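You operate a simulated robot arm through the tools that you are given. There is no shell and no other tool.

The job below is to be done with a simulated two-armed robot. You get a single attempt, and the scene is never put back.

JOB
Hold the red tool bin on the top of the short bench steady with one hand and put the bare tin can in it with the other.

The check looks at the end state, three seconds after you hand in, the way a careful person would. Anything else that was tipped, shoved, dropped, spilled or broken makes it a failure.

ROBOT AND FRAMES
Two 7-joint arms with two-finger parallel grippers on one trunk, on a base that moves. Base frame: it is fixed to the floor where the robot stands at the start and does not move with it; the origin is under the middle of the robot, x ahead of it, y to its left, z up; the surface under the hand at the start is at about z = 920. Readings come in mm, rad, newtons and seconds.
The left shoulder is at the start at [50, 165, 1155], the right one opposite. With the tool pointing down near the work surface each hand reaches from about 240 to 700 mm from the robot's upright axis, wherever it stands, measured 20 degrees to its own side. Places, roughly: red tool bin (45x20x13 cm) [4500, 200, 1000]. Payload 3.91 kg a hand.
The tool frame of a hand sits at the grasp point between the pads (the TCP): z along the fingers, y along the line on which they close. The tips reach 30 mm beyond it. The gripper opens to 110 mm. The fingers are 20 mm wide and 10 mm thick; the gripper's body (48 by 112 mm) begins 55 mm behind the TCP.
Orientation is that of the tool frame in the base frame, as a unit quaternion [x, y, z, w]. With the fingers straight down and closing along the base's y, the tool's x points along the base's -x, its y along +y and its z along -z.

CONTROLS
- The arms move only by the tool play_rows. It takes "left_motion", "right_motion" or both (then of equal length, played together; a hand with none holds still); each is a list of rows, each a list of 7 numbers: the shift along the base's x, y, z in units of 200 mm (1.0 is 200 mm), then the turn, a rotation vector about the base's x, y, z in units of 60 degrees (1.0 is 60 degrees), then the gripper command, from -1 (fully open) to 1 (shut), values between in proportion. In form: [[dx, dy, dz, rx, ry, rz, gripper], ...]. A call has 1 to 20 rows; each row is the pose to reach, as a shift and turn from the pose commanded when the call began. A call with a number of a shift or a turn outside -1 to 1 is refused whole. A row lasts 0.2 s, in which the tool goes at most 50 mm and 0.15 rad; a call with a longer step from one row to the next is refused whole, and so is a gripper value outside its range. Where a pose cannot be reached the arm comes as near as it can. A force on the tool above 40 N (or 10 N above the force at the start of the call, whichever is more), or a blocked arm, ends the call early, and 0.2 s more pass. The fingers move at their own pace (about 45 mm/s each) and stop on an object; they squeeze with about 20 N. The grip force told is the motor's: it shows also when the fingers shut on nothing. Time passes only in rows, and 0.2 s behind the last, so rows that repeat a pose let the fingers close. It gives the time, the measured TCP pose, the force on the tool (base axes), the opening and the grip force at its end, in the units of the frame above (readings bear some noise), with the torque about the TCP (base axes, N m) and any sound that the robot's microphone picked up.
- Cameras (640 x 400 px; columns grow to the right, rows downward): "scene" is now at [123.3, 14.4, 1350.8]; the picture's right is [0.02, -1.00, 0.00], its down [-0.48, -0.01, -0.87] and it looks along [0.87, 0.02, -0.48] (base axes); focal length 275 px, centre (320, 200). "left" rides on the left gripper at [72, -17, -103] in its tool frame; the picture's right is [0.23, 0.97, 0.00], its down [-0.76, 0.18, -0.62] and it looks along [-0.61, 0.14, 0.78] (tool axes); focal length 222 px, centre (320, 200). "right" rides on the right gripper at [72, 17, -103] in its tool frame; the picture's right is [-0.23, 0.97, 0.00], its down [-0.76, -0.18, -0.62] and it looks along [-0.61, -0.14, 0.78] (tool axes); focal length 222 px, centre (320, 200). There is no depth. A picture from a camera that has moved, and an enlarged one, comes with that camera's place and axes in the base frame and with its lens. The place of the scene camera against the robot may be out by one fixed shift of up to 25 mm in any direction.
- snapshot(camera): a new picture of that camera. The clock stands still meanwhile.
- raise_lower(by): slides the trunk up (or, below 0, down) by that many mm; the arms and the scene camera ride with it, the base frame stays. It gives what a move gives, with no picture.
- base_move(legs): drives the robot by 1 to 6 legs, each [ahead, left, turn to the left] in mm, mm and rad, along the robot's own axes; the way and the turn of a leg run together, so that a leg with both is an arc; at most 1500 mm and 3.142 rad a leg. The arms and the cameras ride along, it lands a little off, and it stops where it bumps. It gives what a move gives.
- aim_head(pan, tilt): turns the head with the scene camera to pan (to the left, within 1.396 rad either way) and tilt (down, from -0.506 to 1.204), counted from straight ahead of the robot. It gives what a move gives.
- enlarge(camera, box): a new picture of the part [left, top, right, bottom] of that camera's present view, enlarged. The clock stands still meanwhile.
- close_job(): hands the job in; it is judged then, once.

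Places have to be worked out from the pictures, the camera data and where the tool is seen. Open the grippers and draw the arms clear of the work before you hand the job in, unless the task says otherwise.

The tools are called after ">>>" by a JSON object that holds its "op" and its "data". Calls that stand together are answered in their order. play_rows: Moves the arms, as the interface text tells. Its arguments: {"type":"object","properties":{"left_motion":{"type":"array"},"right_motion":{"type":"array"}},"required":[]} The other tools are called the same way: raise_lower (by) moves the trunk up or down; base_move (legs) drives the base; aim_head (pan, tilt) turns the head that bears the scene camera; snapshot (camera) takes a picture; enlarge (camera, box) takes an enlarged picture of a part of a camera's view; close_job () hands the job in.

At the start:

```text
time: 0.0
left_tool_pos: [320.6, 146.1, 1189.4]
left_tcp_rot: [-0.001, 1.0, -0.001, 0.001]
left_contact_force: [-0.2, -0.5, 0.3]
left_wrist_torque: [0.03, 0.02, -0.02]
left_grip_width: 110.1
left_finger_force: 0.1
right_tool_pos: [377.0, -177.9, 1151.8]
right_tcp_rot: [0.001, 1.0, 0.0, 0.0]
right_contact_force: [0.3, -0.9, 0.1]
right_wrist_torque: [-0.02, 0.02, -0.03]
right_grip_width: 109.7
right_finger_force: 0.0
trunk travel left (down, up): [-375.0, 128.0]
robot x, y, heading: [1.8, -2.5, -0.002]
head pan, tilt (commanded): [0.019, 0.506]
```

scene: 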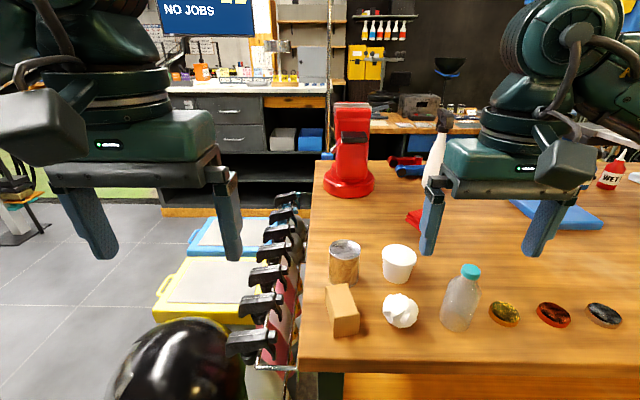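
right: 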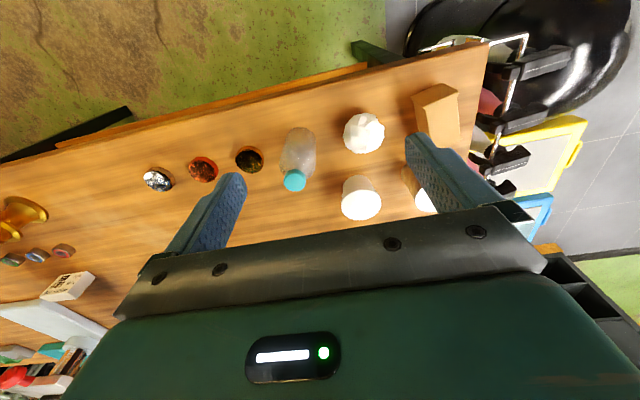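
left: 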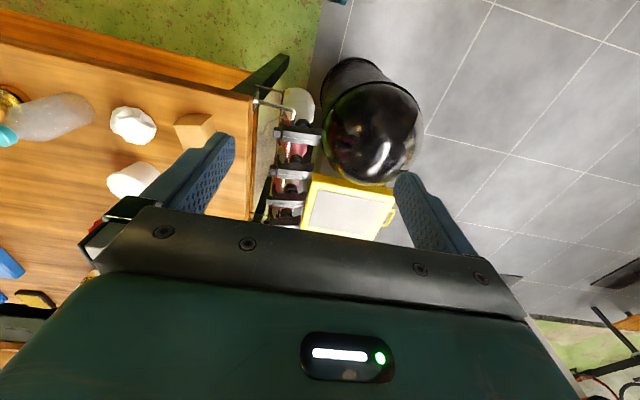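

The start pictures show a workbench ahead with a can-like object at about pixel (343,262), a cup, crumpled paper, a bottle and three discs. I'll enlarge that part to identify the can before anything moves.

>>> {"op": "enlarge", "data": {"camera": "scene", "box": [300, 200, 480, 350]}}

>>> {"op": "enlarge", "data": {"camera": "scene", "box": [250, 0, 500, 200]}}

```text
2.67 times, centred on (390, 275) of scene
camera zoom: at [123.3, 14.4, 1350.8], right [0.02, -1.0, 0.0], down [-0.48, -0.01, -0.87], along [0.87, 0.02, -0.48], focal length 733 px, centre (133, 0)
```

zoom: 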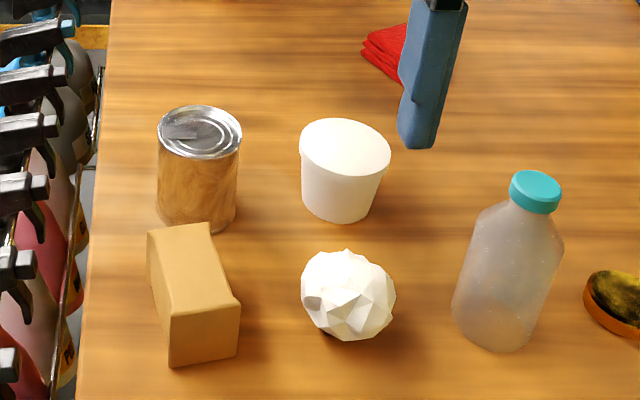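

```text
2.00 times, centred on (375, 100) of scene
camera zoom: at [123.3, 14.4, 1350.8], right [0.02, -1.0, 0.0], down [-0.48, -0.01, -0.87], along [0.87, 0.02, -0.48], focal length 550 px, centre (210, 400)
```

zoom: 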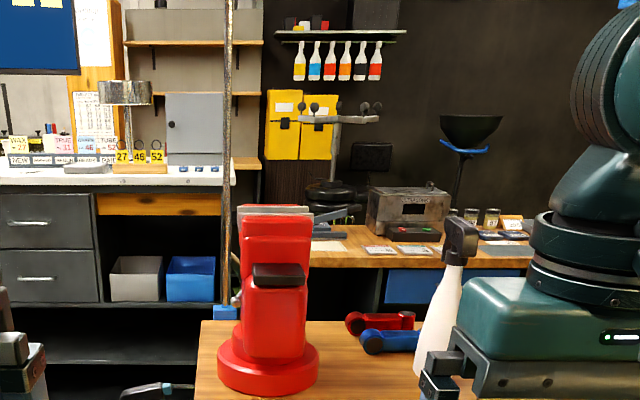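

The bare tin can (metal, no label) looks to stand near (565,-30), about 64 mm wide and 75-80 mm tall. Before choosing a hand I'll tilt the head up to find the red bin and the short bench further off.

>>> {"op": "aim_head", "data": {"pan": 0.0, "tilt": 0.1}}

>>> {"op": "snapshot", "data": {"camera": "scene"}}

```text
time: 0.9
left_tool_pos: [322.0, 146.7, 1188.5]
left_tcp_rot: [0.0, 1.0, 0.0, 0.0]
left_contact_force: [0.4, -0.9, 0.0]
left_wrist_torque: [0.0, -0.01, 0.01]
left_grip_width: 109.9
left_finger_force: 0.0
right_tool_pos: [376.8, -177.7, 1151.0]
right_tcp_rot: [0.0, 1.0, 0.0, 0.0]
right_contact_force: [0.5, -0.1, -0.6]
right_wrist_torque: [-0.01, -0.05, -0.04]
right_grip_width: 109.8
right_finger_force: 0.0
trunk travel left (down, up): [-375.0, 128.0]
robot x, y, heading: [-3.7, -1.7, -0.001]
head pan, tilt (commanded): [0.0, 0.099]
```

```text
taken
camera scene: at [124.6, 12.7, 1388.4], right [0.0, -1.0, 0.0], down [-0.1, 0.0, -0.99], along [0.99, 0.0, -0.1], focal length 275 px, centre (320, 200)
```

scene: 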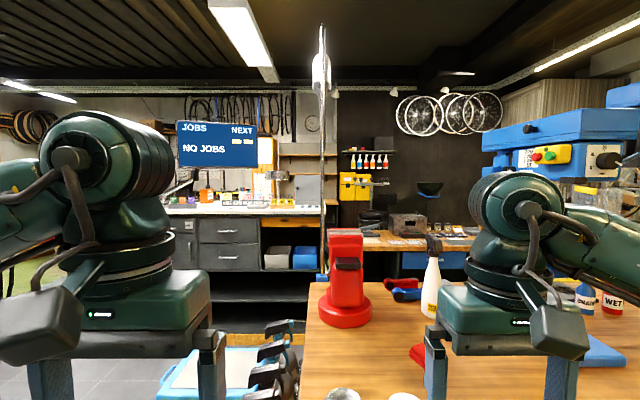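

The far benches are visible now, and the given place (4500, 200, 1000) should project near pixel (308,197). I'll enlarge that area to look for the red bin.

>>> {"op": "enlarge", "data": {"camera": "scene", "box": [160, 130, 340, 280]}}

>>> {"op": "enlarge", "data": {"camera": "scene", "box": [310, 130, 490, 280]}}

```text
2.67 times, centred on (250, 205) of scene
camera zoom: at [124.6, 12.7, 1388.4], right [0.0, -1.0, 0.0], down [-0.1, 0.0, -0.99], along [0.99, 0.0, -0.1], focal length 733 px, centre (507, 187)
```

zoom: 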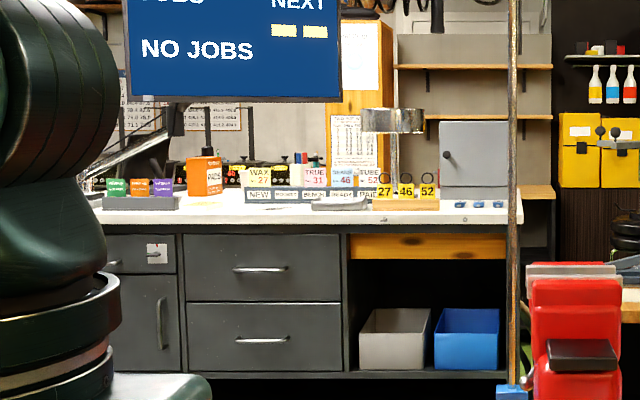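

```text
2.67 times, centred on (400, 205) of scene
camera zoom: at [124.6, 12.7, 1388.4], right [0.0, -1.0, 0.0], down [-0.1, 0.0, -0.99], along [0.99, 0.0, -0.1], focal length 733 px, centre (107, 187)
```

zoom: 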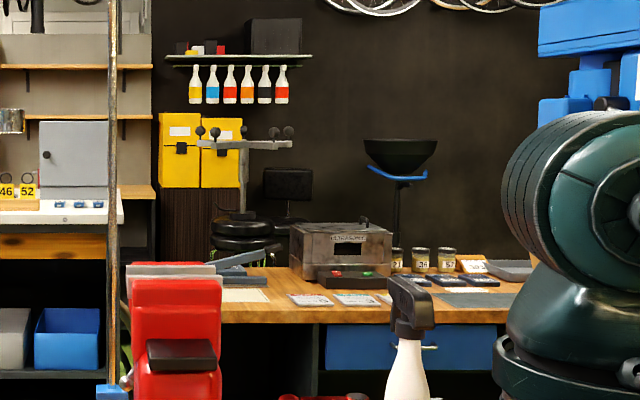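

No red bin is visible straight ahead, where a grey cabinet and post stand in the line of sight. I'll pan the head both ways to learn the room before moving.

>>> {"op": "aim_head", "data": {"pan": 0.9, "tilt": 0.2}}

>>> {"op": "snapshot", "data": {"camera": "scene"}}

>>> {"op": "aim_head", "data": {"pan": -0.9, "tilt": 0.2}}

>>> {"op": "snapshot", "data": {"camera": "scene"}}

```text
time: 2.1
left_tool_pos: [321.2, 146.9, 1188.8]
left_tcp_rot: [-0.001, 1.0, -0.001, 0.001]
left_contact_force: [-0.1, -0.7, 0.4]
left_wrist_torque: [0.03, -0.03, 0.0]
left_grip_width: 109.9
left_finger_force: 0.1
right_tool_pos: [374.7, -177.4, 1151.2]
right_tcp_rot: [0.0, 1.0, 0.001, 0.0]
right_contact_force: [-0.5, 0.6, 0.5]
right_wrist_torque: [0.01, 0.0, 0.03]
right_grip_width: 110.0
right_finger_force: 0.1
trunk travel left (down, up): [-375.0, 128.0]
robot x, y, heading: [3.7, 0.3, -0.003]
head pan, tilt (commanded): [0.901, 0.201]
```

```text
taken
camera scene: at [90.4, 85.7, 1379.1], right [0.78, -0.62, 0.0], down [-0.12, -0.16, -0.98], along [0.61, 0.77, -0.2], focal length 275 px, centre (320, 200)
```

scene: 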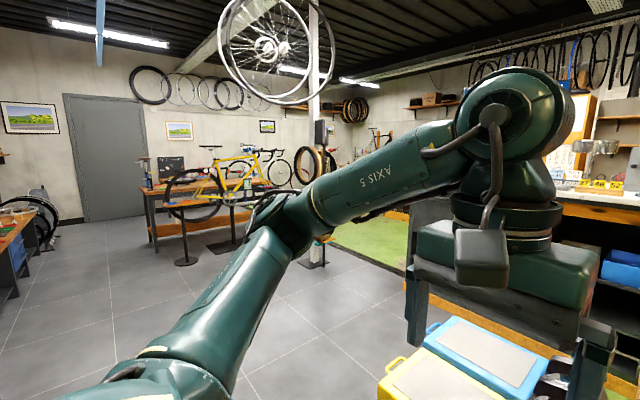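

```text
time: 3.9
left_tool_pos: [321.0, 146.9, 1189.7]
left_tcp_rot: [-0.001, 1.0, -0.002, 0.0]
left_contact_force: [-0.4, -0.4, 0.2]
left_wrist_torque: [0.01, -0.02, 0.0]
left_grip_width: 110.1
left_finger_force: 0.0
right_tool_pos: [376.9, -177.5, 1151.0]
right_tcp_rot: [-0.001, 1.0, 0.0, -0.001]
right_contact_force: [0.0, -0.3, 0.0]
right_wrist_torque: [0.02, 0.01, 0.01]
right_grip_width: 109.9
right_finger_force: 0.2
trunk travel left (down, up): [-375.0, 128.0]
robot x, y, heading: [0.9, -0.1, -0.0]
head pan, tilt (commanded): [-0.901, 0.201]
```

```text
taken
camera scene: at [90.4, -60.3, 1379.1], right [-0.78, -0.62, 0.0], down [-0.12, 0.16, -0.98], along [0.61, -0.77, -0.2], focal length 275 px, centre (320, 200)
```

scene: 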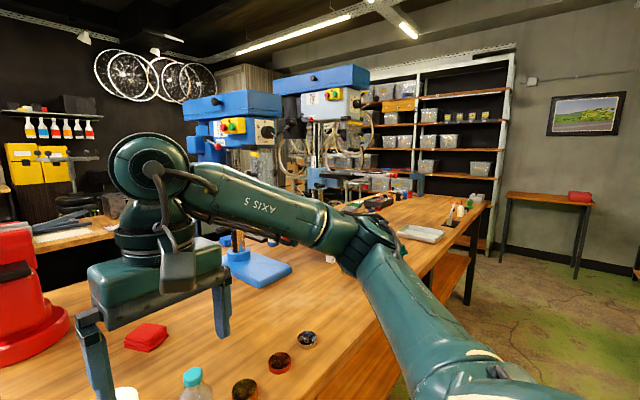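

A red item sits on a small table far to the right, but the stated place is ahead at x = 4500. I'll enlarge that item to compare and then look further left.

>>> {"op": "enlarge", "data": {"camera": "scene", "box": [480, 150, 640, 290]}}

>>> {"op": "aim_head", "data": {"pan": 0.35, "tilt": 0.15}}

>>> {"op": "snapshot", "data": {"camera": "scene"}}

```text
2.86 times, centred on (560, 220) of scene
camera zoom: at [90.4, -60.3, 1379.1], right [-0.78, -0.62, 0.0], down [-0.12, 0.16, -0.98], along [0.61, -0.77, -0.2], focal length 785 px, centre (-366, 143)
```

zoom: 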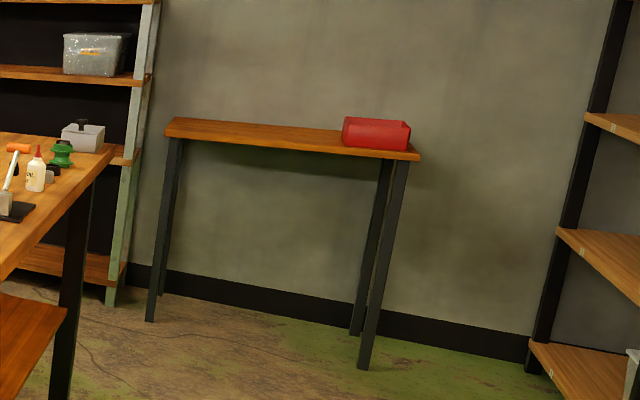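

```text
time: 5.3
left_tool_pos: [320.7, 146.1, 1188.5]
left_tcp_rot: [-0.001, 1.0, -0.001, 0.0]
left_contact_force: [0.7, 0.6, -0.2]
left_wrist_torque: [0.05, 0.0, -0.03]
left_grip_width: 110.0
left_finger_force: 0.1
right_tool_pos: [375.8, -178.1, 1153.0]
right_tcp_rot: [0.0, 1.0, 0.0, 0.0]
right_contact_force: [0.6, -0.5, 0.1]
right_wrist_torque: [0.02, 0.02, -0.01]
right_grip_width: 110.0
right_finger_force: 0.0
trunk travel left (down, up): [-375.0, 128.0]
robot x, y, heading: [3.5, -0.5, 0.002]
head pan, tilt (commanded): [0.351, 0.15]
```

```text
taken
camera scene: at [119.6, 44.5, 1383.8], right [0.34, -0.94, 0.0], down [-0.14, -0.05, -0.99], along [0.93, 0.34, -0.15], focal length 275 px, centre (320, 200)
```

scene: 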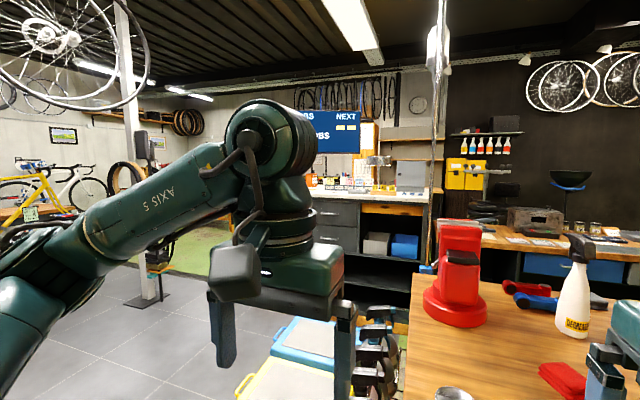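

The small table at the right wall computes to about z = 790 near (-350,-3800), so it doesn't match the stated place, and I'll find the real bin by driving there later. First I'll fetch the can by moving the open right hand above it at about (560,-30,1150).

>>> {"op": "aim_head", "data": {"pan": 0.0, "tilt": 0.6}}

>>> {"op": "play_rows", "data": {"right_motion": [[0.16, 0.13, 0, 0, 0, 0, -1], [0.34, 0.28, 0, 0, 0, 0, -1], [0.52, 0.43, 0, 0, 0, 0, -1], [0.7, 0.57, 0, 0, 0, 0, -1], [0.82, 0.67, 0, 0, 0, 0, -1], [0.9, 0.74, 0, 0, 0, 0, -1], [0.9, 0.74, 0, 0, 0, 0, -1]]}}

>>> {"op": "snapshot", "data": {"camera": "right"}}

>>> {"op": "snapshot", "data": {"camera": "scene"}}

```text
time: 6.2
left_tool_pos: [321.0, 146.1, 1189.7]
left_tcp_rot: [-0.001, 1.0, -0.001, 0.0]
left_contact_force: [-0.6, 0.0, -0.2]
left_wrist_torque: [-0.01, 0.04, -0.01]
left_grip_width: 109.9
left_finger_force: 0.1
right_tool_pos: [378.1, -176.8, 1151.7]
right_tcp_rot: [0.0, 1.0, 0.0, 0.0]
right_contact_force: [-0.6, -0.1, -0.2]
right_wrist_torque: [0.01, 0.01, 0.0]
right_grip_width: 110.0
right_finger_force: 0.1
trunk travel left (down, up): [-375.0, 128.0]
robot x, y, heading: [0.1, 1.4, -0.002]
head pan, tilt (commanded): [0.0, 0.6]
```

```text
time: 7.8
left_tool_pos: [321.3, 146.6, 1189.3]
left_tcp_rot: [0.0, 1.0, -0.001, 0.0]
left_contact_force: [-0.3, -0.9, 1.0]
left_wrist_torque: [0.02, 0.01, 0.0]
left_grip_width: 109.8
left_finger_force: 0.1
right_tool_pos: [557.4, -30.1, 1152.8]
right_tcp_rot: [0.0, 1.0, 0.0, 0.0]
right_contact_force: [0.2, -0.2, -0.8]
right_wrist_torque: [-0.01, -0.01, 0.02]
right_grip_width: 110.1
right_finger_force: 0.1
trunk travel left (down, up): [-375.0, 128.0]
robot x, y, heading: [-0.4, -0.3, 0.002]
head pan, tilt (commanded): [0.0, 0.6]
```

```text
taken
camera right: at [483.2, -11.1, 1254.8], right [0.23, 0.97, 0.0], down [0.76, -0.18, 0.62], along [0.61, -0.14, -0.78], focal length 222 px, centre (320, 200)
```

right: 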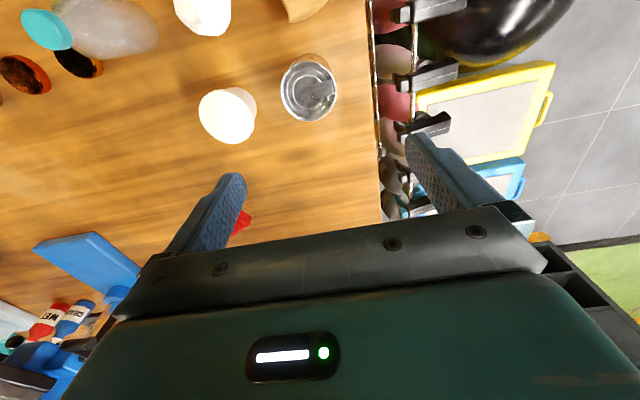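

```text
taken
camera scene: at [120.8, 12.4, 1342.3], right [0.0, -1.0, 0.0], down [-0.56, 0.0, -0.83], along [0.83, 0.0, -0.56], focal length 275 px, centre (320, 200)
```

scene: 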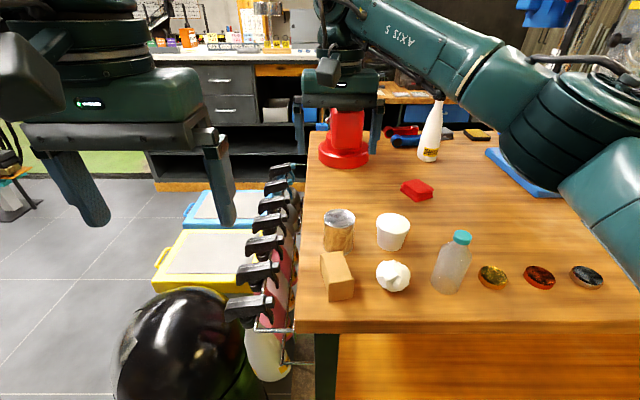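

In the wrist view the can's rim centres near pixel (309,90), which puts the can at about (536,-35). I'll shift over it, drop to z = 1090 with the fingers narrowed to about 92 mm, and look again.

>>> {"op": "play_rows", "data": {"right_motion": [[-0.05, -0.012, -0.15, 0, 0, 0, -0.67], [-0.1, -0.025, -0.31, 0, 0, 0, -0.67], [-0.1, -0.025, -0.31, 0, 0, 0, -0.67]]}}

>>> {"op": "snapshot", "data": {"camera": "right"}}

```text
time: 8.6
left_tool_pos: [322.3, 145.5, 1188.9]
left_tcp_rot: [-0.001, 1.0, -0.002, 0.0]
left_contact_force: [0.8, 0.5, -0.1]
left_wrist_torque: [-0.04, -0.02, 0.01]
left_grip_width: 109.9
left_finger_force: 0.1
right_tool_pos: [538.2, -33.2, 1089.7]
right_tcp_rot: [0.0, 1.0, -0.001, 0.0]
right_contact_force: [0.5, -0.2, -0.5]
right_wrist_torque: [0.01, -0.01, 0.0]
right_grip_width: 92.1
right_finger_force: 0.0
trunk travel left (down, up): [-375.0, 128.0]
robot x, y, heading: [0.6, 2.1, 0.002]
head pan, tilt (commanded): [0.0, 0.6]
```

```text
taken
camera right: at [463.1, -15.5, 1192.7], right [0.23, 0.97, 0.0], down [0.76, -0.18, 0.62], along [0.61, -0.14, -0.78], focal length 222 px, centre (320, 200)
```

right: 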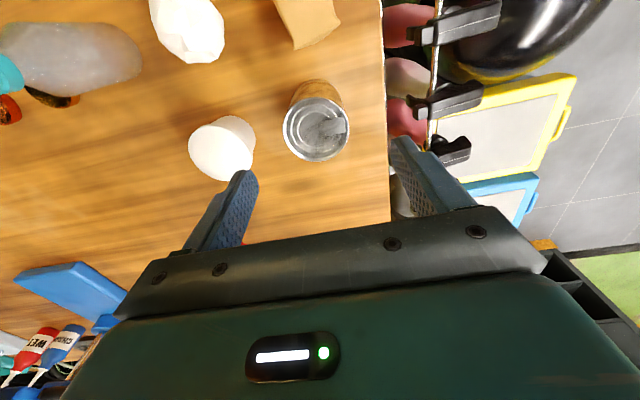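

Triangulating both wrist views puts the can's top at (536,-35,996), with the cup's rim no nearer than y = -105. I'll narrow the fingers to about 84 mm and lower to z = 970 around the can.

>>> {"op": "play_rows", "data": {"right_motion": [[-0.01, -0.008, -0.1, 0, 0, 0, -0.53], [-0.01, -0.008, -0.25, 0, 0, 0, -0.53], [-0.01, -0.008, -0.38, 0, 0, 0, -0.53], [-0.01, -0.008, -0.5, 0, 0, 0, -0.53], [-0.01, -0.008, -0.6, 0, 0, 0, -0.53], [-0.01, -0.008, -0.6, 0, 0, 0, -0.53]]}}

>>> {"op": "snapshot", "data": {"camera": "right"}}

>>> {"op": "snapshot", "data": {"camera": "scene"}}

```text
time: 10.0
left_tool_pos: [321.1, 147.5, 1189.9]
left_tcp_rot: [0.0, 1.0, -0.001, 0.0]
left_contact_force: [0.1, -0.4, 0.3]
left_wrist_torque: [0.04, 0.02, 0.02]
left_grip_width: 110.1
left_finger_force: 0.1
right_tool_pos: [534.6, -36.1, 968.6]
right_tcp_rot: [0.0, 1.0, -0.001, 0.0]
right_contact_force: [1.0, 0.4, 0.3]
right_wrist_torque: [0.03, -0.02, 0.0]
right_grip_width: 83.9
right_finger_force: 0.0
trunk travel left (down, up): [-375.0, 128.0]
robot x, y, heading: [-1.9, 0.9, 0.001]
head pan, tilt (commanded): [0.0, 0.6]
```

```text
taken
camera right: at [461.4, -18.6, 1071.9], right [0.23, 0.97, 0.0], down [0.76, -0.18, 0.62], along [0.61, -0.14, -0.78], focal length 222 px, centre (320, 200)
```

right: 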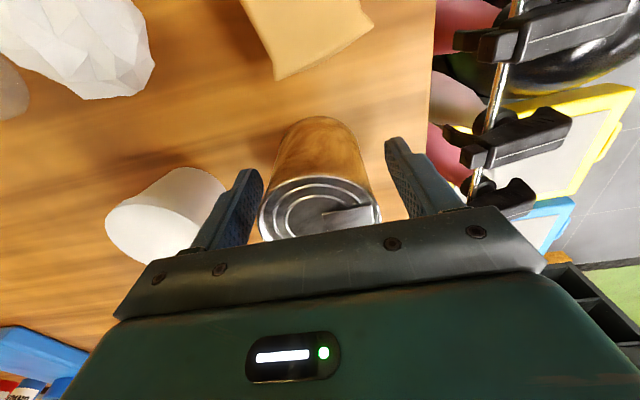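

```text
taken
camera scene: at [120.8, 12.7, 1342.3], right [0.0, -1.0, 0.0], down [-0.56, 0.0, -0.83], along [0.83, 0.0, -0.56], focal length 275 px, centre (320, 200)
```

scene: 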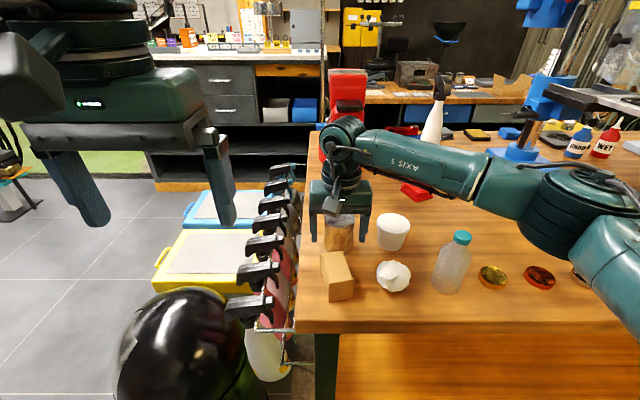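

The can stands centred between the fingers and nothing else is touched. I'll close the right gripper on it.

>>> {"op": "play_rows", "data": {"right_motion": [[0, 0, 0, 0, 0, 0, -0.2], [0, 0, 0, 0, 0, 0, 0.3], [0, 0, 0, 0, 0, 0, 1], [0, 0, 0, 0, 0, 0, 1], [0, 0, 0, 0, 0, 0, 1]]}}

```text
time: 11.2
left_tool_pos: [320.8, 146.9, 1189.5]
left_tcp_rot: [0.0, 1.0, -0.001, 0.0]
left_contact_force: [-0.4, -0.6, 1.0]
left_wrist_torque: [-0.04, -0.02, -0.02]
left_grip_width: 109.9
left_finger_force: 0.1
right_tool_pos: [534.7, -36.9, 970.3]
right_tcp_rot: [0.0, 1.0, 0.001, 0.0]
right_contact_force: [0.1, -0.1, 0.9]
right_wrist_torque: [0.0, 0.03, 0.0]
right_grip_width: 57.7
right_finger_force: 19.2
trunk travel left (down, up): [-375.0, 128.0]
robot x, y, heading: [0.7, -1.5, -0.001]
head pan, tilt (commanded): [0.0, 0.6]
```

The fingers have stopped at 57.7 mm with 19 N, so the can is held. I'll lift it straight up about 180 mm.

>>> {"op": "play_rows", "data": {"right_motion": [[0, 0, 0.1, 0, 0, 0, 1], [0, 0, 0.25, 0, 0, 0, 1], [0, 0, 0.42, 0, 0, 0, 1], [0, 0, 0.6, 0, 0, 0, 1], [0, 0, 0.78, 0, 0, 0, 1], [0, 0, 0.9, 0, 0, 0, 1], [0, 0, 0.9, 0, 0, 0, 1]]}}

>>> {"op": "snapshot", "data": {"camera": "right"}}

>>> {"op": "snapshot", "data": {"camera": "scene"}}

```text
time: 12.8
left_tool_pos: [321.1, 146.0, 1189.1]
left_tcp_rot: [0.0, 1.0, -0.002, 0.001]
left_contact_force: [0.2, -0.6, -0.4]
left_wrist_torque: [0.01, -0.01, 0.01]
left_grip_width: 110.0
left_finger_force: 0.1
right_tool_pos: [532.8, -38.1, 1151.0]
right_tcp_rot: [-0.001, 1.0, 0.0, -0.001]
right_contact_force: [-0.4, 0.2, -0.3]
right_wrist_torque: [-0.01, -0.02, -0.01]
right_grip_width: 58.0
right_finger_force: 20.1
trunk travel left (down, up): [-375.0, 128.0]
robot x, y, heading: [-2.5, 3.0, -0.003]
head pan, tilt (commanded): [0.0, 0.6]
```

```text
taken
camera right: at [459.9, -19.3, 1253.2], right [0.23, 0.97, 0.0], down [0.76, -0.18, 0.62], along [0.61, -0.14, -0.78], focal length 222 px, centre (320, 200)
```

right: 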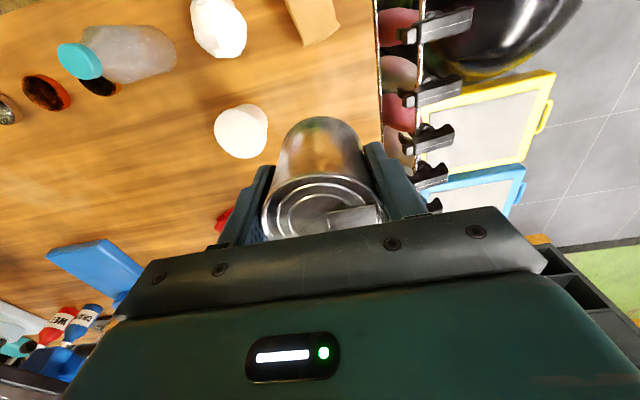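

```text
taken
camera scene: at [121.0, 12.6, 1342.3], right [0.0, -1.0, 0.0], down [-0.57, 0.0, -0.82], along [0.82, 0.0, -0.57], focal length 275 px, centre (320, 200)
```

scene: 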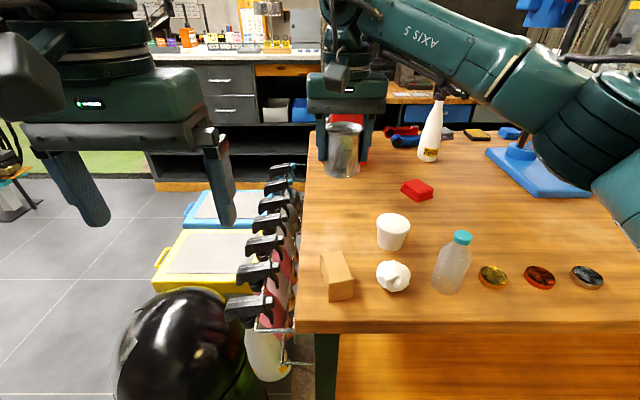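

The can came up cleanly with the neighbours undisturbed. I'll draw the right hand back beside the body to about (340,-170,1170) for carrying.

>>> {"op": "play_rows", "data": {"right_motion": [[-0.12, -0.08, 0.02, 0, 0, 0, 1], [-0.29, -0.2, 0.04, 0, 0, 0, 1], [-0.47, -0.32, 0.06, 0, 0, 0, 1], [-0.65, -0.44, 0.08, 0, 0, 0, 1], [-0.82, -0.56, 0.1, 0, 0, 0, 1], [-0.97, -0.66, 0.1, 0, 0, 0, 1], [-0.97, -0.66, 0.1, 0, 0, 0, 1]]}}

>>> {"op": "aim_head", "data": {"pan": 0.6, "tilt": 0.55}}

>>> {"op": "snapshot", "data": {"camera": "scene"}}

>>> {"op": "aim_head", "data": {"pan": 1.39, "tilt": 0.5}}

>>> {"op": "snapshot", "data": {"camera": "scene"}}

```text
time: 14.4
left_tool_pos: [320.0, 146.1, 1188.6]
left_tcp_rot: [-0.001, 1.0, -0.001, 0.0]
left_contact_force: [0.0, -0.1, 0.4]
left_wrist_torque: [-0.01, 0.01, -0.01]
left_grip_width: 109.9
left_finger_force: 0.1
right_tool_pos: [341.1, -170.5, 1169.6]
right_tcp_rot: [0.0, 1.0, 0.0, 0.0]
right_contact_force: [0.0, 0.3, -0.1]
right_wrist_torque: [-0.02, -0.01, 0.01]
right_grip_width: 58.0
right_finger_force: 19.5
trunk travel left (down, up): [-375.0, 128.0]
robot x, y, heading: [-0.3, 3.4, 0.008]
head pan, tilt (commanded): [0.0, 0.6]
```

```text
time: 15.4
left_tool_pos: [321.8, 145.7, 1190.2]
left_tcp_rot: [-0.001, 1.0, -0.001, 0.0]
left_contact_force: [-0.8, -0.3, -0.2]
left_wrist_torque: [0.0, -0.03, 0.0]
left_grip_width: 110.0
left_finger_force: 0.0
right_tool_pos: [341.5, -169.2, 1170.0]
right_tcp_rot: [0.0, 1.0, -0.001, 0.0]
right_contact_force: [0.4, 0.3, -0.7]
right_wrist_torque: [0.02, 0.0, 0.04]
right_grip_width: 58.3
right_finger_force: 20.3
trunk travel left (down, up): [-375.0, 128.0]
robot x, y, heading: [1.9, 0.4, 0.003]
head pan, tilt (commanded): [0.6, 0.55]
```

```text
taken
camera scene: at [106.7, 63.3, 1346.8], right [0.56, -0.83, 0.0], down [-0.43, -0.29, -0.85], along [0.7, 0.48, -0.52], focal length 275 px, centre (320, 200)
```

scene: 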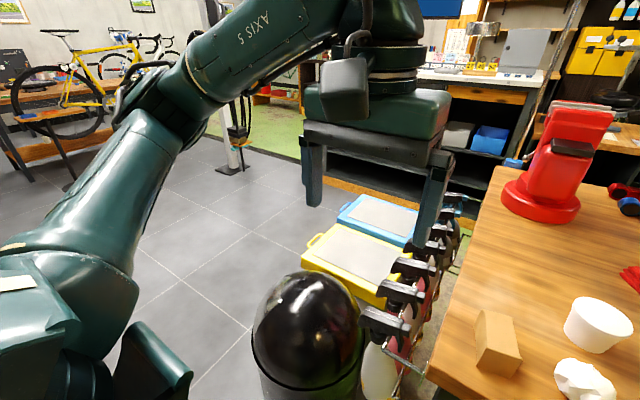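

```text
time: 16.5
left_tool_pos: [321.0, 147.2, 1188.6]
left_tcp_rot: [-0.001, 1.0, -0.001, 0.001]
left_contact_force: [0.1, -0.4, -0.3]
left_wrist_torque: [0.02, -0.02, -0.02]
left_grip_width: 109.8
left_finger_force: 0.1
right_tool_pos: [341.8, -170.7, 1170.1]
right_tcp_rot: [0.0, 1.0, 0.0, 0.0]
right_contact_force: [-0.3, -0.1, 0.1]
right_wrist_torque: [0.0, 0.0, 0.0]
right_grip_width: 57.9
right_finger_force: 20.0
trunk travel left (down, up): [-375.0, 128.0]
robot x, y, heading: [0.7, -0.5, 0.001]
head pan, tilt (commanded): [1.389, 0.499]
```

```text
taken
camera scene: at [49.0, 102.2, 1351.4], right [0.98, -0.18, 0.0], down [-0.09, -0.47, -0.88], along [0.16, 0.86, -0.48], focal length 275 px, centre (320, 200)
```

scene: 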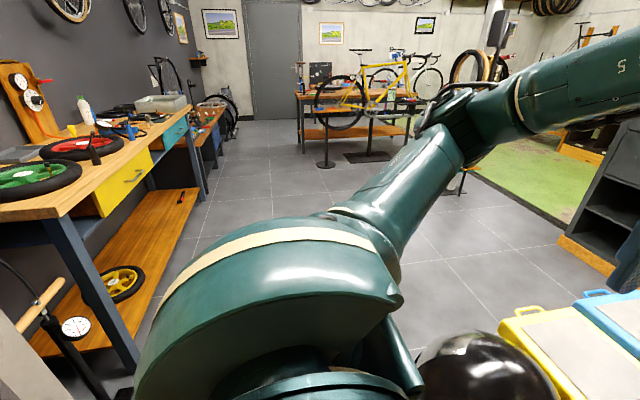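

The can is stowed at (341,-170,1170), and the way ahead is blocked by the workbench and a dark counter whose kick strip is near x = 2290. I'll back off 150 mm, slide 900 mm left clear of the black dome bin, and look again.

>>> {"op": "base_move", "data": {"legs": [[-150, 0, 0], [0, 900, 0]]}}

>>> {"op": "aim_head", "data": {"pan": 0.0, "tilt": 0.35}}

>>> {"op": "snapshot", "data": {"camera": "scene"}}

>>> {"op": "aim_head", "data": {"pan": 0.7, "tilt": 0.35}}

>>> {"op": "snapshot", "data": {"camera": "scene"}}

```text
time: 25.7
left_tool_pos: [172.6, 1039.6, 1189.3]
left_tcp_rot: [0.0, 1.0, 0.0, 0.0]
left_contact_force: [1.0, 0.5, -0.6]
left_wrist_torque: [0.03, 0.0, 0.0]
left_grip_width: 110.3
left_finger_force: 0.1
right_tool_pos: [191.7, 722.3, 1170.6]
right_tcp_rot: [0.002, 1.0, 0.0, 0.0]
right_contact_force: [0.7, 0.2, -0.3]
right_wrist_torque: [-0.03, -0.01, -0.01]
right_grip_width: 57.9
right_finger_force: 19.9
trunk travel left (down, up): [-375.0, 128.0]
robot x, y, heading: [-147.6, 893.8, -0.006]
head pan, tilt (commanded): [1.389, 0.499]
```

```text
time: 27.2
left_tool_pos: [173.1, 1039.1, 1189.1]
left_tcp_rot: [0.001, 1.0, -0.001, 0.0]
left_contact_force: [0.5, -0.1, -0.2]
left_wrist_torque: [-0.01, 0.0, 0.0]
left_grip_width: 110.0
left_finger_force: 0.1
right_tool_pos: [192.8, 723.3, 1169.8]
right_tcp_rot: [0.002, 1.0, 0.0, 0.0]
right_contact_force: [0.2, 0.2, -1.2]
right_wrist_torque: [0.01, 0.01, -0.01]
right_grip_width: 58.1
right_finger_force: 19.6
trunk travel left (down, up): [-375.0, 128.0]
robot x, y, heading: [-149.4, 898.0, -0.002]
head pan, tilt (commanded): [0.0, 0.351]
```

```text
taken
camera scene: at [-22.3, 905.8, 1365.0], right [0.0, -1.0, 0.0], down [-0.34, 0.0, -0.94], along [0.94, 0.0, -0.34], focal length 275 px, centre (320, 200)
```

scene: 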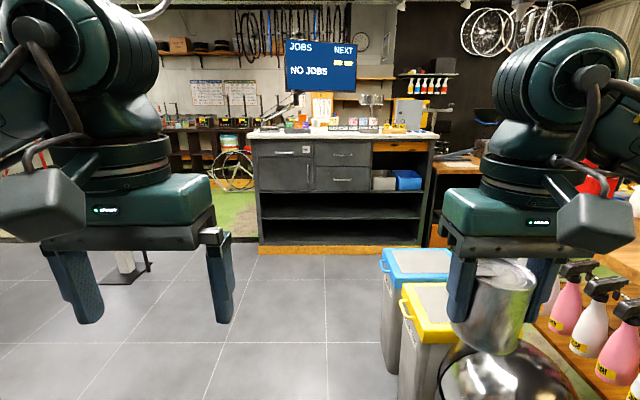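

```text
time: 28.3
left_tool_pos: [173.5, 1038.6, 1189.3]
left_tcp_rot: [0.0, 1.0, -0.001, -0.001]
left_contact_force: [0.0, 0.4, 0.0]
left_wrist_torque: [0.03, 0.0, 0.03]
left_grip_width: 110.0
left_finger_force: 0.0
right_tool_pos: [192.4, 721.2, 1170.6]
right_tcp_rot: [0.002, 1.0, -0.001, 0.0]
right_contact_force: [0.3, -0.1, 0.2]
right_wrist_torque: [-0.02, 0.01, 0.01]
right_grip_width: 58.1
right_finger_force: 20.3
trunk travel left (down, up): [-375.0, 128.0]
robot x, y, heading: [-146.0, 893.6, -0.003]
head pan, tilt (commanded): [0.7, 0.351]
```

```text
taken
camera scene: at [-43.9, 965.8, 1365.0], right [0.64, -0.77, 0.0], down [-0.26, -0.22, -0.94], along [0.72, 0.6, -0.34], focal length 275 px, centre (320, 200)
```

scene: 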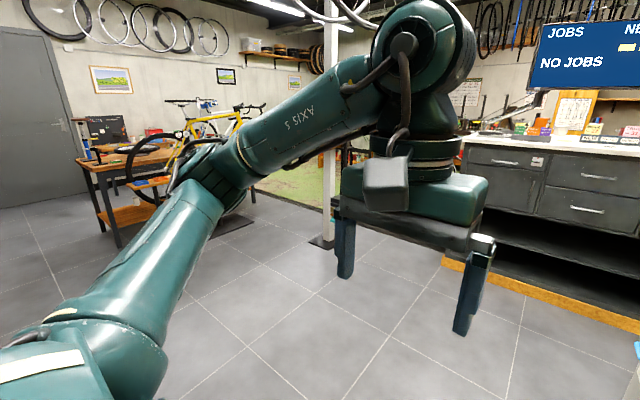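

The counter now measures x ≥ 2320 and y from about -110 to 1510, with its top near z = 1090, and a pillar stands to its left near (1914,2483). I'll enlarge the gap between them to plan the passage.

>>> {"op": "enlarge", "data": {"camera": "scene", "box": [230, 120, 480, 320]}}

>>> {"op": "aim_head", "data": {"pan": 0.45, "tilt": 0.3}}

>>> {"op": "snapshot", "data": {"camera": "scene"}}

>>> {"op": "snapshot", "data": {"camera": "left"}}

```text
2.00 times, centred on (355, 220) of scene
camera zoom: at [-43.9, 965.8, 1365.0], right [0.64, -0.77, 0.0], down [-0.26, -0.22, -0.94], along [0.72, 0.6, -0.34], focal length 550 px, centre (250, 160)
```

zoom: 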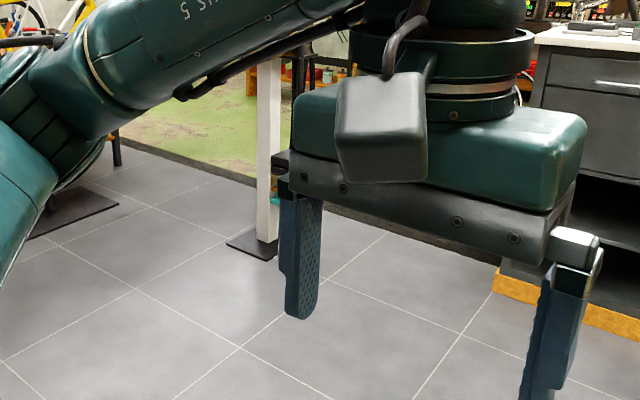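

```text
time: 29.1
left_tool_pos: [173.2, 1038.6, 1190.3]
left_tcp_rot: [0.001, 1.0, -0.001, 0.0]
left_contact_force: [-0.2, -0.4, 0.1]
left_wrist_torque: [0.03, 0.02, 0.02]
left_grip_width: 110.1
left_finger_force: 0.0
right_tool_pos: [192.7, 722.2, 1171.1]
right_tcp_rot: [0.002, 1.0, 0.0, 0.0]
right_contact_force: [0.2, -1.0, -0.8]
right_wrist_torque: [0.0, 0.0, 0.0]
right_grip_width: 58.3
right_finger_force: 20.0
trunk travel left (down, up): [-375.0, 128.0]
robot x, y, heading: [-150.0, 893.3, 0.001]
head pan, tilt (commanded): [0.45, 0.3]
```

```text
taken
camera scene: at [-31.2, 946.5, 1369.8], right [0.43, -0.9, 0.0], down [-0.27, -0.13, -0.96], along [0.86, 0.41, -0.3], focal length 275 px, centre (320, 200)
```

scene: 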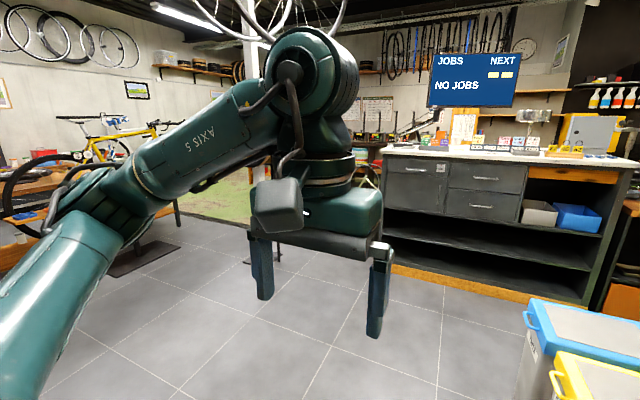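

```text
taken
camera left: at [100.8, 1022.1, 1292.7], right [-0.22, 0.97, 0.0], down [0.76, 0.18, 0.62], along [0.61, 0.14, -0.78], focal length 222 px, centre (320, 200)
```

left: 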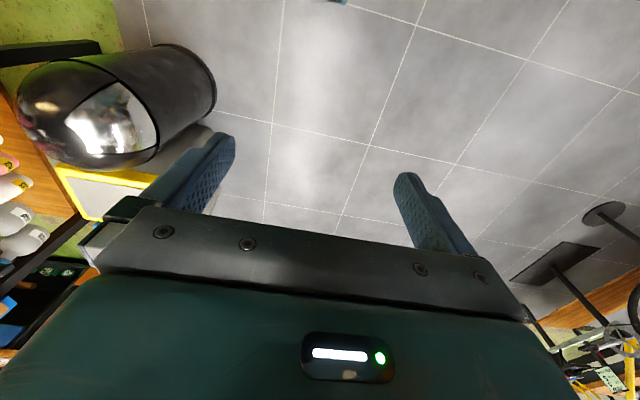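

The pillar post sits near (1960,2525) with its floor plate down to y ≈ 2416, so the gap to the counter's corner (2323,1508) is about 930 mm. My elbows spread about ±620 mm, so I'd pass it sideways, and first I'll move to about (800,1895) to see beyond it.

>>> {"op": "base_move", "data": {"legs": [[0, 1000, 0], [950, 0, 0]]}}

>>> {"op": "aim_head", "data": {"pan": 0.0, "tilt": 0.25}}

>>> {"op": "snapshot", "data": {"camera": "scene"}}

>>> {"op": "aim_head", "data": {"pan": 0.5, "tilt": 0.3}}

>>> {"op": "snapshot", "data": {"camera": "scene"}}

>>> {"op": "aim_head", "data": {"pan": -0.5, "tilt": 0.3}}

>>> {"op": "snapshot", "data": {"camera": "scene"}}

```text
time: 42.7
left_tool_pos: [1107.3, 2044.6, 1188.3]
left_tcp_rot: [-0.004, 1.0, -0.001, -0.001]
left_contact_force: [-0.2, 0.5, 1.2]
left_wrist_torque: [0.01, 0.02, -0.02]
left_grip_width: 110.1
left_finger_force: 0.1
right_tool_pos: [1130.7, 1727.8, 1170.4]
right_tcp_rot: [-0.004, 1.0, 0.0, 0.0]
right_contact_force: [0.5, -0.5, -0.2]
right_wrist_torque: [-0.02, -0.02, 0.03]
right_grip_width: 58.2
right_finger_force: 20.0
trunk travel left (down, up): [-375.0, 128.0]
robot x, y, heading: [786.5, 1895.1, 0.006]
head pan, tilt (commanded): [0.45, 0.3]
```

```text
time: 43.6
left_tool_pos: [1106.4, 2044.1, 1188.5]
left_tcp_rot: [-0.005, 1.0, -0.001, 0.001]
left_contact_force: [-0.1, 0.2, 0.0]
left_wrist_torque: [-0.01, 0.0, 0.02]
left_grip_width: 110.2
left_finger_force: 0.0
right_tool_pos: [1130.6, 1727.6, 1171.4]
right_tcp_rot: [-0.003, 1.0, 0.0, 0.0]
right_contact_force: [-0.2, 0.0, -0.7]
right_wrist_torque: [-0.01, 0.0, -0.02]
right_grip_width: 58.0
right_finger_force: 20.1
trunk travel left (down, up): [-375.0, 128.0]
robot x, y, heading: [788.7, 1895.3, 0.004]
head pan, tilt (commanded): [0.0, 0.25]
```

```text
taken
camera scene: at [913.7, 1909.0, 1374.5], right [0.01, -1.0, 0.0], down [-0.25, 0.0, -0.97], along [0.97, 0.01, -0.25], focal length 275 px, centre (320, 200)
```

scene: 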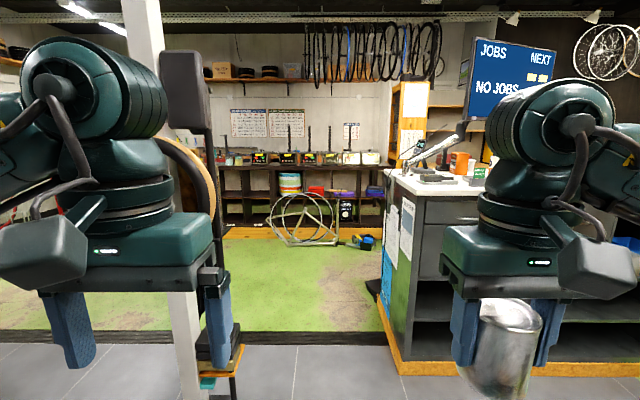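

```text
time: 44.5
left_tool_pos: [1107.2, 2043.9, 1188.8]
left_tcp_rot: [-0.004, 1.0, -0.001, -0.001]
left_contact_force: [0.3, -0.6, 0.1]
left_wrist_torque: [0.0, -0.03, 0.02]
left_grip_width: 109.9
left_finger_force: 0.1
right_tool_pos: [1129.6, 1727.9, 1171.1]
right_tcp_rot: [-0.003, 1.0, 0.0, -0.001]
right_contact_force: [0.0, 0.7, 0.2]
right_wrist_torque: [-0.01, -0.02, -0.06]
right_grip_width: 58.1
right_finger_force: 19.6
trunk travel left (down, up): [-375.0, 128.0]
robot x, y, heading: [787.0, 1894.7, 0.009]
head pan, tilt (commanded): [0.499, 0.3]
```

```text
taken
camera scene: at [902.0, 1953.5, 1369.8], right [0.48, -0.87, 0.0], down [-0.26, -0.14, -0.96], along [0.84, 0.46, -0.3], focal length 275 px, centre (320, 200)
```

scene: 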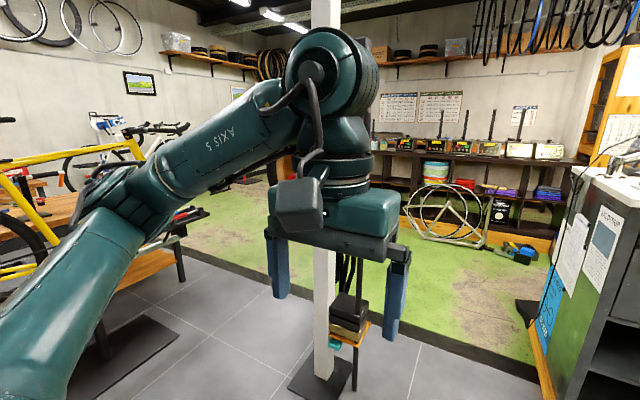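

```text
time: 45.8
left_tool_pos: [1108.3, 2045.0, 1189.3]
left_tcp_rot: [-0.004, 1.0, -0.001, 0.0]
left_contact_force: [0.1, -0.1, 0.1]
left_wrist_torque: [-0.01, -0.01, -0.01]
left_grip_width: 110.0
left_finger_force: 0.0
right_tool_pos: [1130.7, 1728.3, 1170.3]
right_tcp_rot: [-0.003, 1.0, 0.0, 0.0]
right_contact_force: [-0.8, 0.7, 0.0]
right_wrist_torque: [-0.05, -0.02, -0.03]
right_grip_width: 57.9
right_finger_force: 20.0
trunk travel left (down, up): [-375.0, 128.0]
robot x, y, heading: [786.1, 1899.7, 0.01]
head pan, tilt (commanded): [-0.499, 0.3]
```

```text
taken
camera scene: at [902.6, 1864.3, 1369.8], right [-0.47, -0.88, 0.0], down [-0.26, 0.14, -0.96], along [0.84, -0.45, -0.3], focal length 275 px, centre (320, 200)
```

scene: 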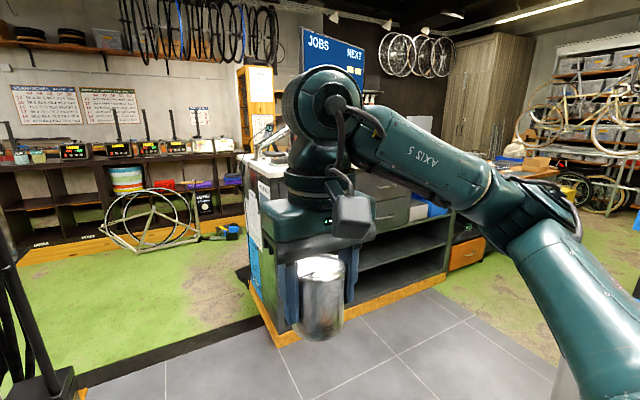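

Beyond the gap there's green carpet, a dark back-wall bench front near x ≈ 4370 with its top around z = 936, and a drill and wheel stand on the floor. I'll check the stand next to the pillar closely and look down at my own base to know its footprint.

>>> {"op": "aim_head", "data": {"pan": 0.35, "tilt": 0.5}}

>>> {"op": "enlarge", "data": {"camera": "scene", "box": [220, 100, 480, 360]}}

>>> {"op": "aim_head", "data": {"pan": 0.0, "tilt": 1.2}}

>>> {"op": "snapshot", "data": {"camera": "scene"}}

>>> {"op": "aim_head", "data": {"pan": 1.39, "tilt": 1.2}}

>>> {"op": "snapshot", "data": {"camera": "scene"}}

```text
time: 46.9
left_tool_pos: [1107.4, 2044.9, 1190.1]
left_tcp_rot: [-0.004, 1.0, 0.0, -0.001]
left_contact_force: [-0.1, 0.0, -0.6]
left_wrist_torque: [-0.02, -0.02, -0.02]
left_grip_width: 110.1
left_finger_force: 0.0
right_tool_pos: [1130.1, 1728.5, 1169.9]
right_tcp_rot: [-0.002, 1.0, 0.0, 0.0]
right_contact_force: [-0.7, 0.2, -1.2]
right_wrist_torque: [-0.01, 0.01, -0.02]
right_grip_width: 58.1
right_finger_force: 20.4
trunk travel left (down, up): [-375.0, 128.0]
robot x, y, heading: [787.5, 1897.8, 0.006]
head pan, tilt (commanded): [0.351, 0.499]
```

```text
1.54 times, centred on (350, 230) of scene
camera zoom: at [905.5, 1940.1, 1351.4], right [0.35, -0.94, 0.0], down [-0.45, -0.17, -0.88], along [0.82, 0.31, -0.48], focal length 423 px, centre (274, 154)
```

zoom: 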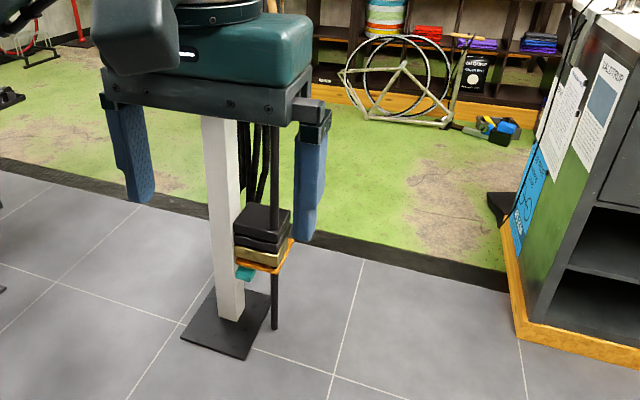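

```text
time: 48.0
left_tool_pos: [1107.6, 2044.1, 1188.6]
left_tcp_rot: [-0.005, 1.0, -0.001, 0.0]
left_contact_force: [0.4, -0.3, -0.1]
left_wrist_torque: [-0.01, -0.01, -0.01]
left_grip_width: 110.0
left_finger_force: 0.1
right_tool_pos: [1130.4, 1728.0, 1169.5]
right_tcp_rot: [-0.003, 1.0, 0.0, 0.0]
right_contact_force: [0.9, -0.1, -0.8]
right_wrist_torque: [-0.03, 0.02, 0.01]
right_grip_width: 58.0
right_finger_force: 20.1
trunk travel left (down, up): [-375.0, 128.0]
robot x, y, heading: [788.1, 1896.4, 0.011]
head pan, tilt (commanded): [0.0, 1.201]
```

```text
taken
camera scene: at [876.3, 1908.7, 1297.7], right [0.01, -1.0, 0.0], down [-0.93, -0.01, -0.36], along [0.36, 0.0, -0.93], focal length 275 px, centre (320, 200)
```

scene: 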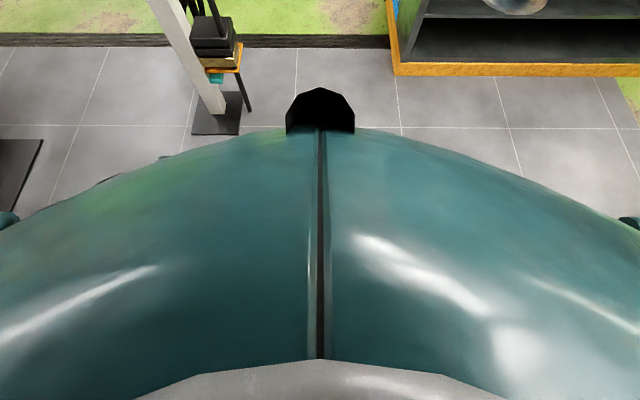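

```text
time: 49.5
left_tool_pos: [1107.0, 2044.9, 1188.6]
left_tcp_rot: [-0.004, 1.0, -0.001, 0.0]
left_contact_force: [-0.5, -0.2, 0.2]
left_wrist_torque: [-0.02, 0.02, 0.0]
left_grip_width: 109.8
left_finger_force: 0.0
right_tool_pos: [1131.8, 1727.3, 1170.3]
right_tcp_rot: [-0.004, 1.0, 0.0, 0.0]
right_contact_force: [0.5, -0.9, -0.2]
right_wrist_torque: [0.02, 0.0, 0.01]
right_grip_width: 57.9
right_finger_force: 19.9
trunk travel left (down, up): [-375.0, 128.0]
robot x, y, heading: [790.2, 1892.2, 0.006]
head pan, tilt (commanded): [1.389, 1.201]
```

```text
taken
camera scene: at [830.0, 1963.3, 1297.7], right [0.98, -0.17, 0.0], down [-0.16, -0.92, -0.36], along [0.06, 0.36, -0.93], focal length 275 px, centre (320, 200)
```

scene: 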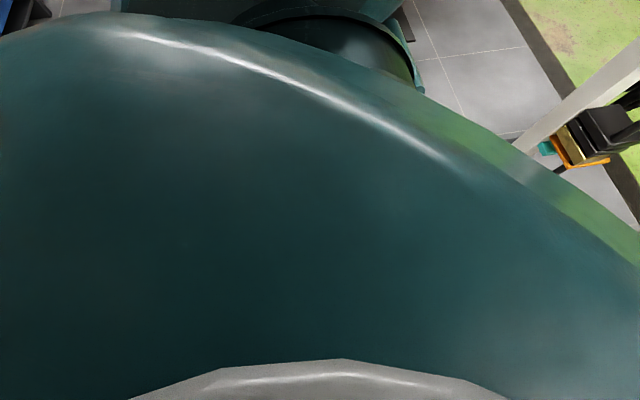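

My torso isn't wide, but the elbows and hands reach about 420 mm forward, while the stand beside the pillar comes down to y ≈ 2255. I'll tuck both hands closer in and outward so the robot is shallower for a sideways passage, then check how it looks.

>>> {"op": "play_rows", "data": {"left_motion": [[-0.1, 0.12, 0, 0, 0, 0, -1], [-0.2, 0.25, 0, 0, 0, 0, -1], [-0.3, 0.38, 0, 0, 0, 0, -1], [-0.4, 0.5, 0, 0, 0, 0, -1], [-0.4, 0.5, 0, 0, 0, 0, -1]], "right_motion": [[-0.12, -0.1, 0, 0, 0, 0, 1], [-0.24, -0.2, 0, 0, 0, 0, 1], [-0.37, -0.3, 0, 0, 0, 0, 1], [-0.5, -0.4, 0, 0, 0, 0, 1], [-0.5, -0.4, 0, 0, 0, 0, 1]]}}

>>> {"op": "aim_head", "data": {"pan": 0.9, "tilt": 0.4}}

>>> {"op": "snapshot", "data": {"camera": "scene"}}

>>> {"op": "aim_head", "data": {"pan": -0.9, "tilt": 0.4}}

>>> {"op": "snapshot", "data": {"camera": "scene"}}

```text
time: 50.7
left_tool_pos: [1027.8, 2143.8, 1189.8]
left_tcp_rot: [-0.004, 1.0, -0.001, -0.001]
left_contact_force: [0.4, 0.3, -0.7]
left_wrist_torque: [0.01, -0.01, 0.02]
left_grip_width: 110.2
left_finger_force: 0.0
right_tool_pos: [1030.9, 1648.9, 1169.5]
right_tcp_rot: [-0.005, 1.0, 0.0, 0.0]
right_contact_force: [0.7, 0.1, 0.7]
right_wrist_torque: [0.05, 0.05, -0.01]
right_grip_width: 58.1
right_finger_force: 20.3
trunk travel left (down, up): [-375.0, 128.0]
robot x, y, heading: [786.6, 1896.1, 0.007]
head pan, tilt (commanded): [1.389, 1.201]
```

```text
time: 51.9
left_tool_pos: [1026.5, 2145.2, 1189.3]
left_tcp_rot: [-0.004, 1.0, -0.001, 0.0]
left_contact_force: [0.0, -0.1, 0.5]
left_wrist_torque: [-0.01, -0.02, 0.02]
left_grip_width: 109.8
left_finger_force: 0.0
right_tool_pos: [1029.4, 1648.2, 1170.2]
right_tcp_rot: [-0.004, 1.0, 0.001, 0.0]
right_contact_force: [-0.5, 0.4, -0.5]
right_wrist_torque: [-0.01, 0.01, 0.0]
right_grip_width: 58.0
right_finger_force: 20.4
trunk travel left (down, up): [-375.0, 128.0]
robot x, y, heading: [786.7, 1895.3, 0.005]
head pan, tilt (commanded): [0.901, 0.4]
```

```text
taken
camera scene: at [877.3, 1981.3, 1360.4], right [0.79, -0.61, 0.0], down [-0.24, -0.31, -0.92], along [0.57, 0.73, -0.39], focal length 275 px, centre (320, 200)
```

scene: 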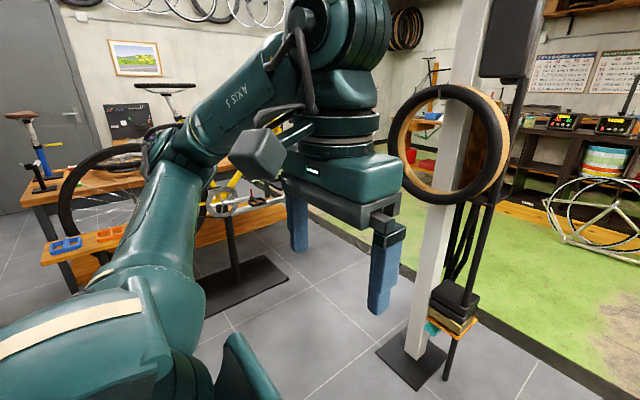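

```text
time: 53.7
left_tool_pos: [1027.6, 2143.3, 1189.6]
left_tcp_rot: [-0.005, 1.0, 0.0, 0.0]
left_contact_force: [0.5, -0.4, 0.2]
left_wrist_torque: [-0.05, -0.03, 0.03]
left_grip_width: 110.0
left_finger_force: 0.1
right_tool_pos: [1030.6, 1646.8, 1169.5]
right_tcp_rot: [-0.004, 1.0, 0.0, 0.0]
right_contact_force: [0.0, 0.0, -0.7]
right_wrist_torque: [0.0, 0.0, -0.02]
right_grip_width: 57.8
right_finger_force: 19.8
trunk travel left (down, up): [-375.0, 128.0]
robot x, y, heading: [786.0, 1896.2, 0.006]
head pan, tilt (commanded): [-0.901, 0.4]
```

```text
taken
camera scene: at [878.4, 1836.1, 1360.5], right [-0.78, -0.63, 0.0], down [-0.24, 0.3, -0.92], along [0.58, -0.72, -0.39], focal length 275 px, centre (320, 200)
```

scene: 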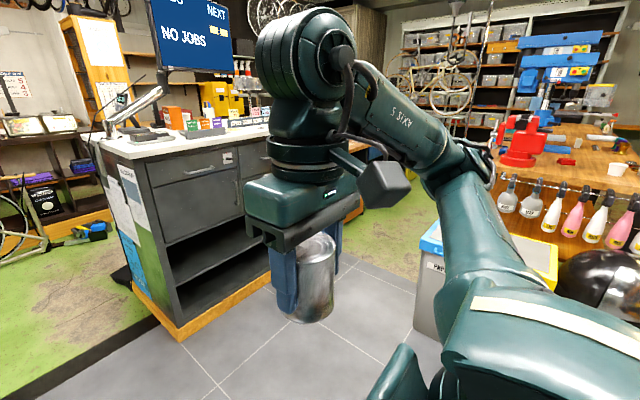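

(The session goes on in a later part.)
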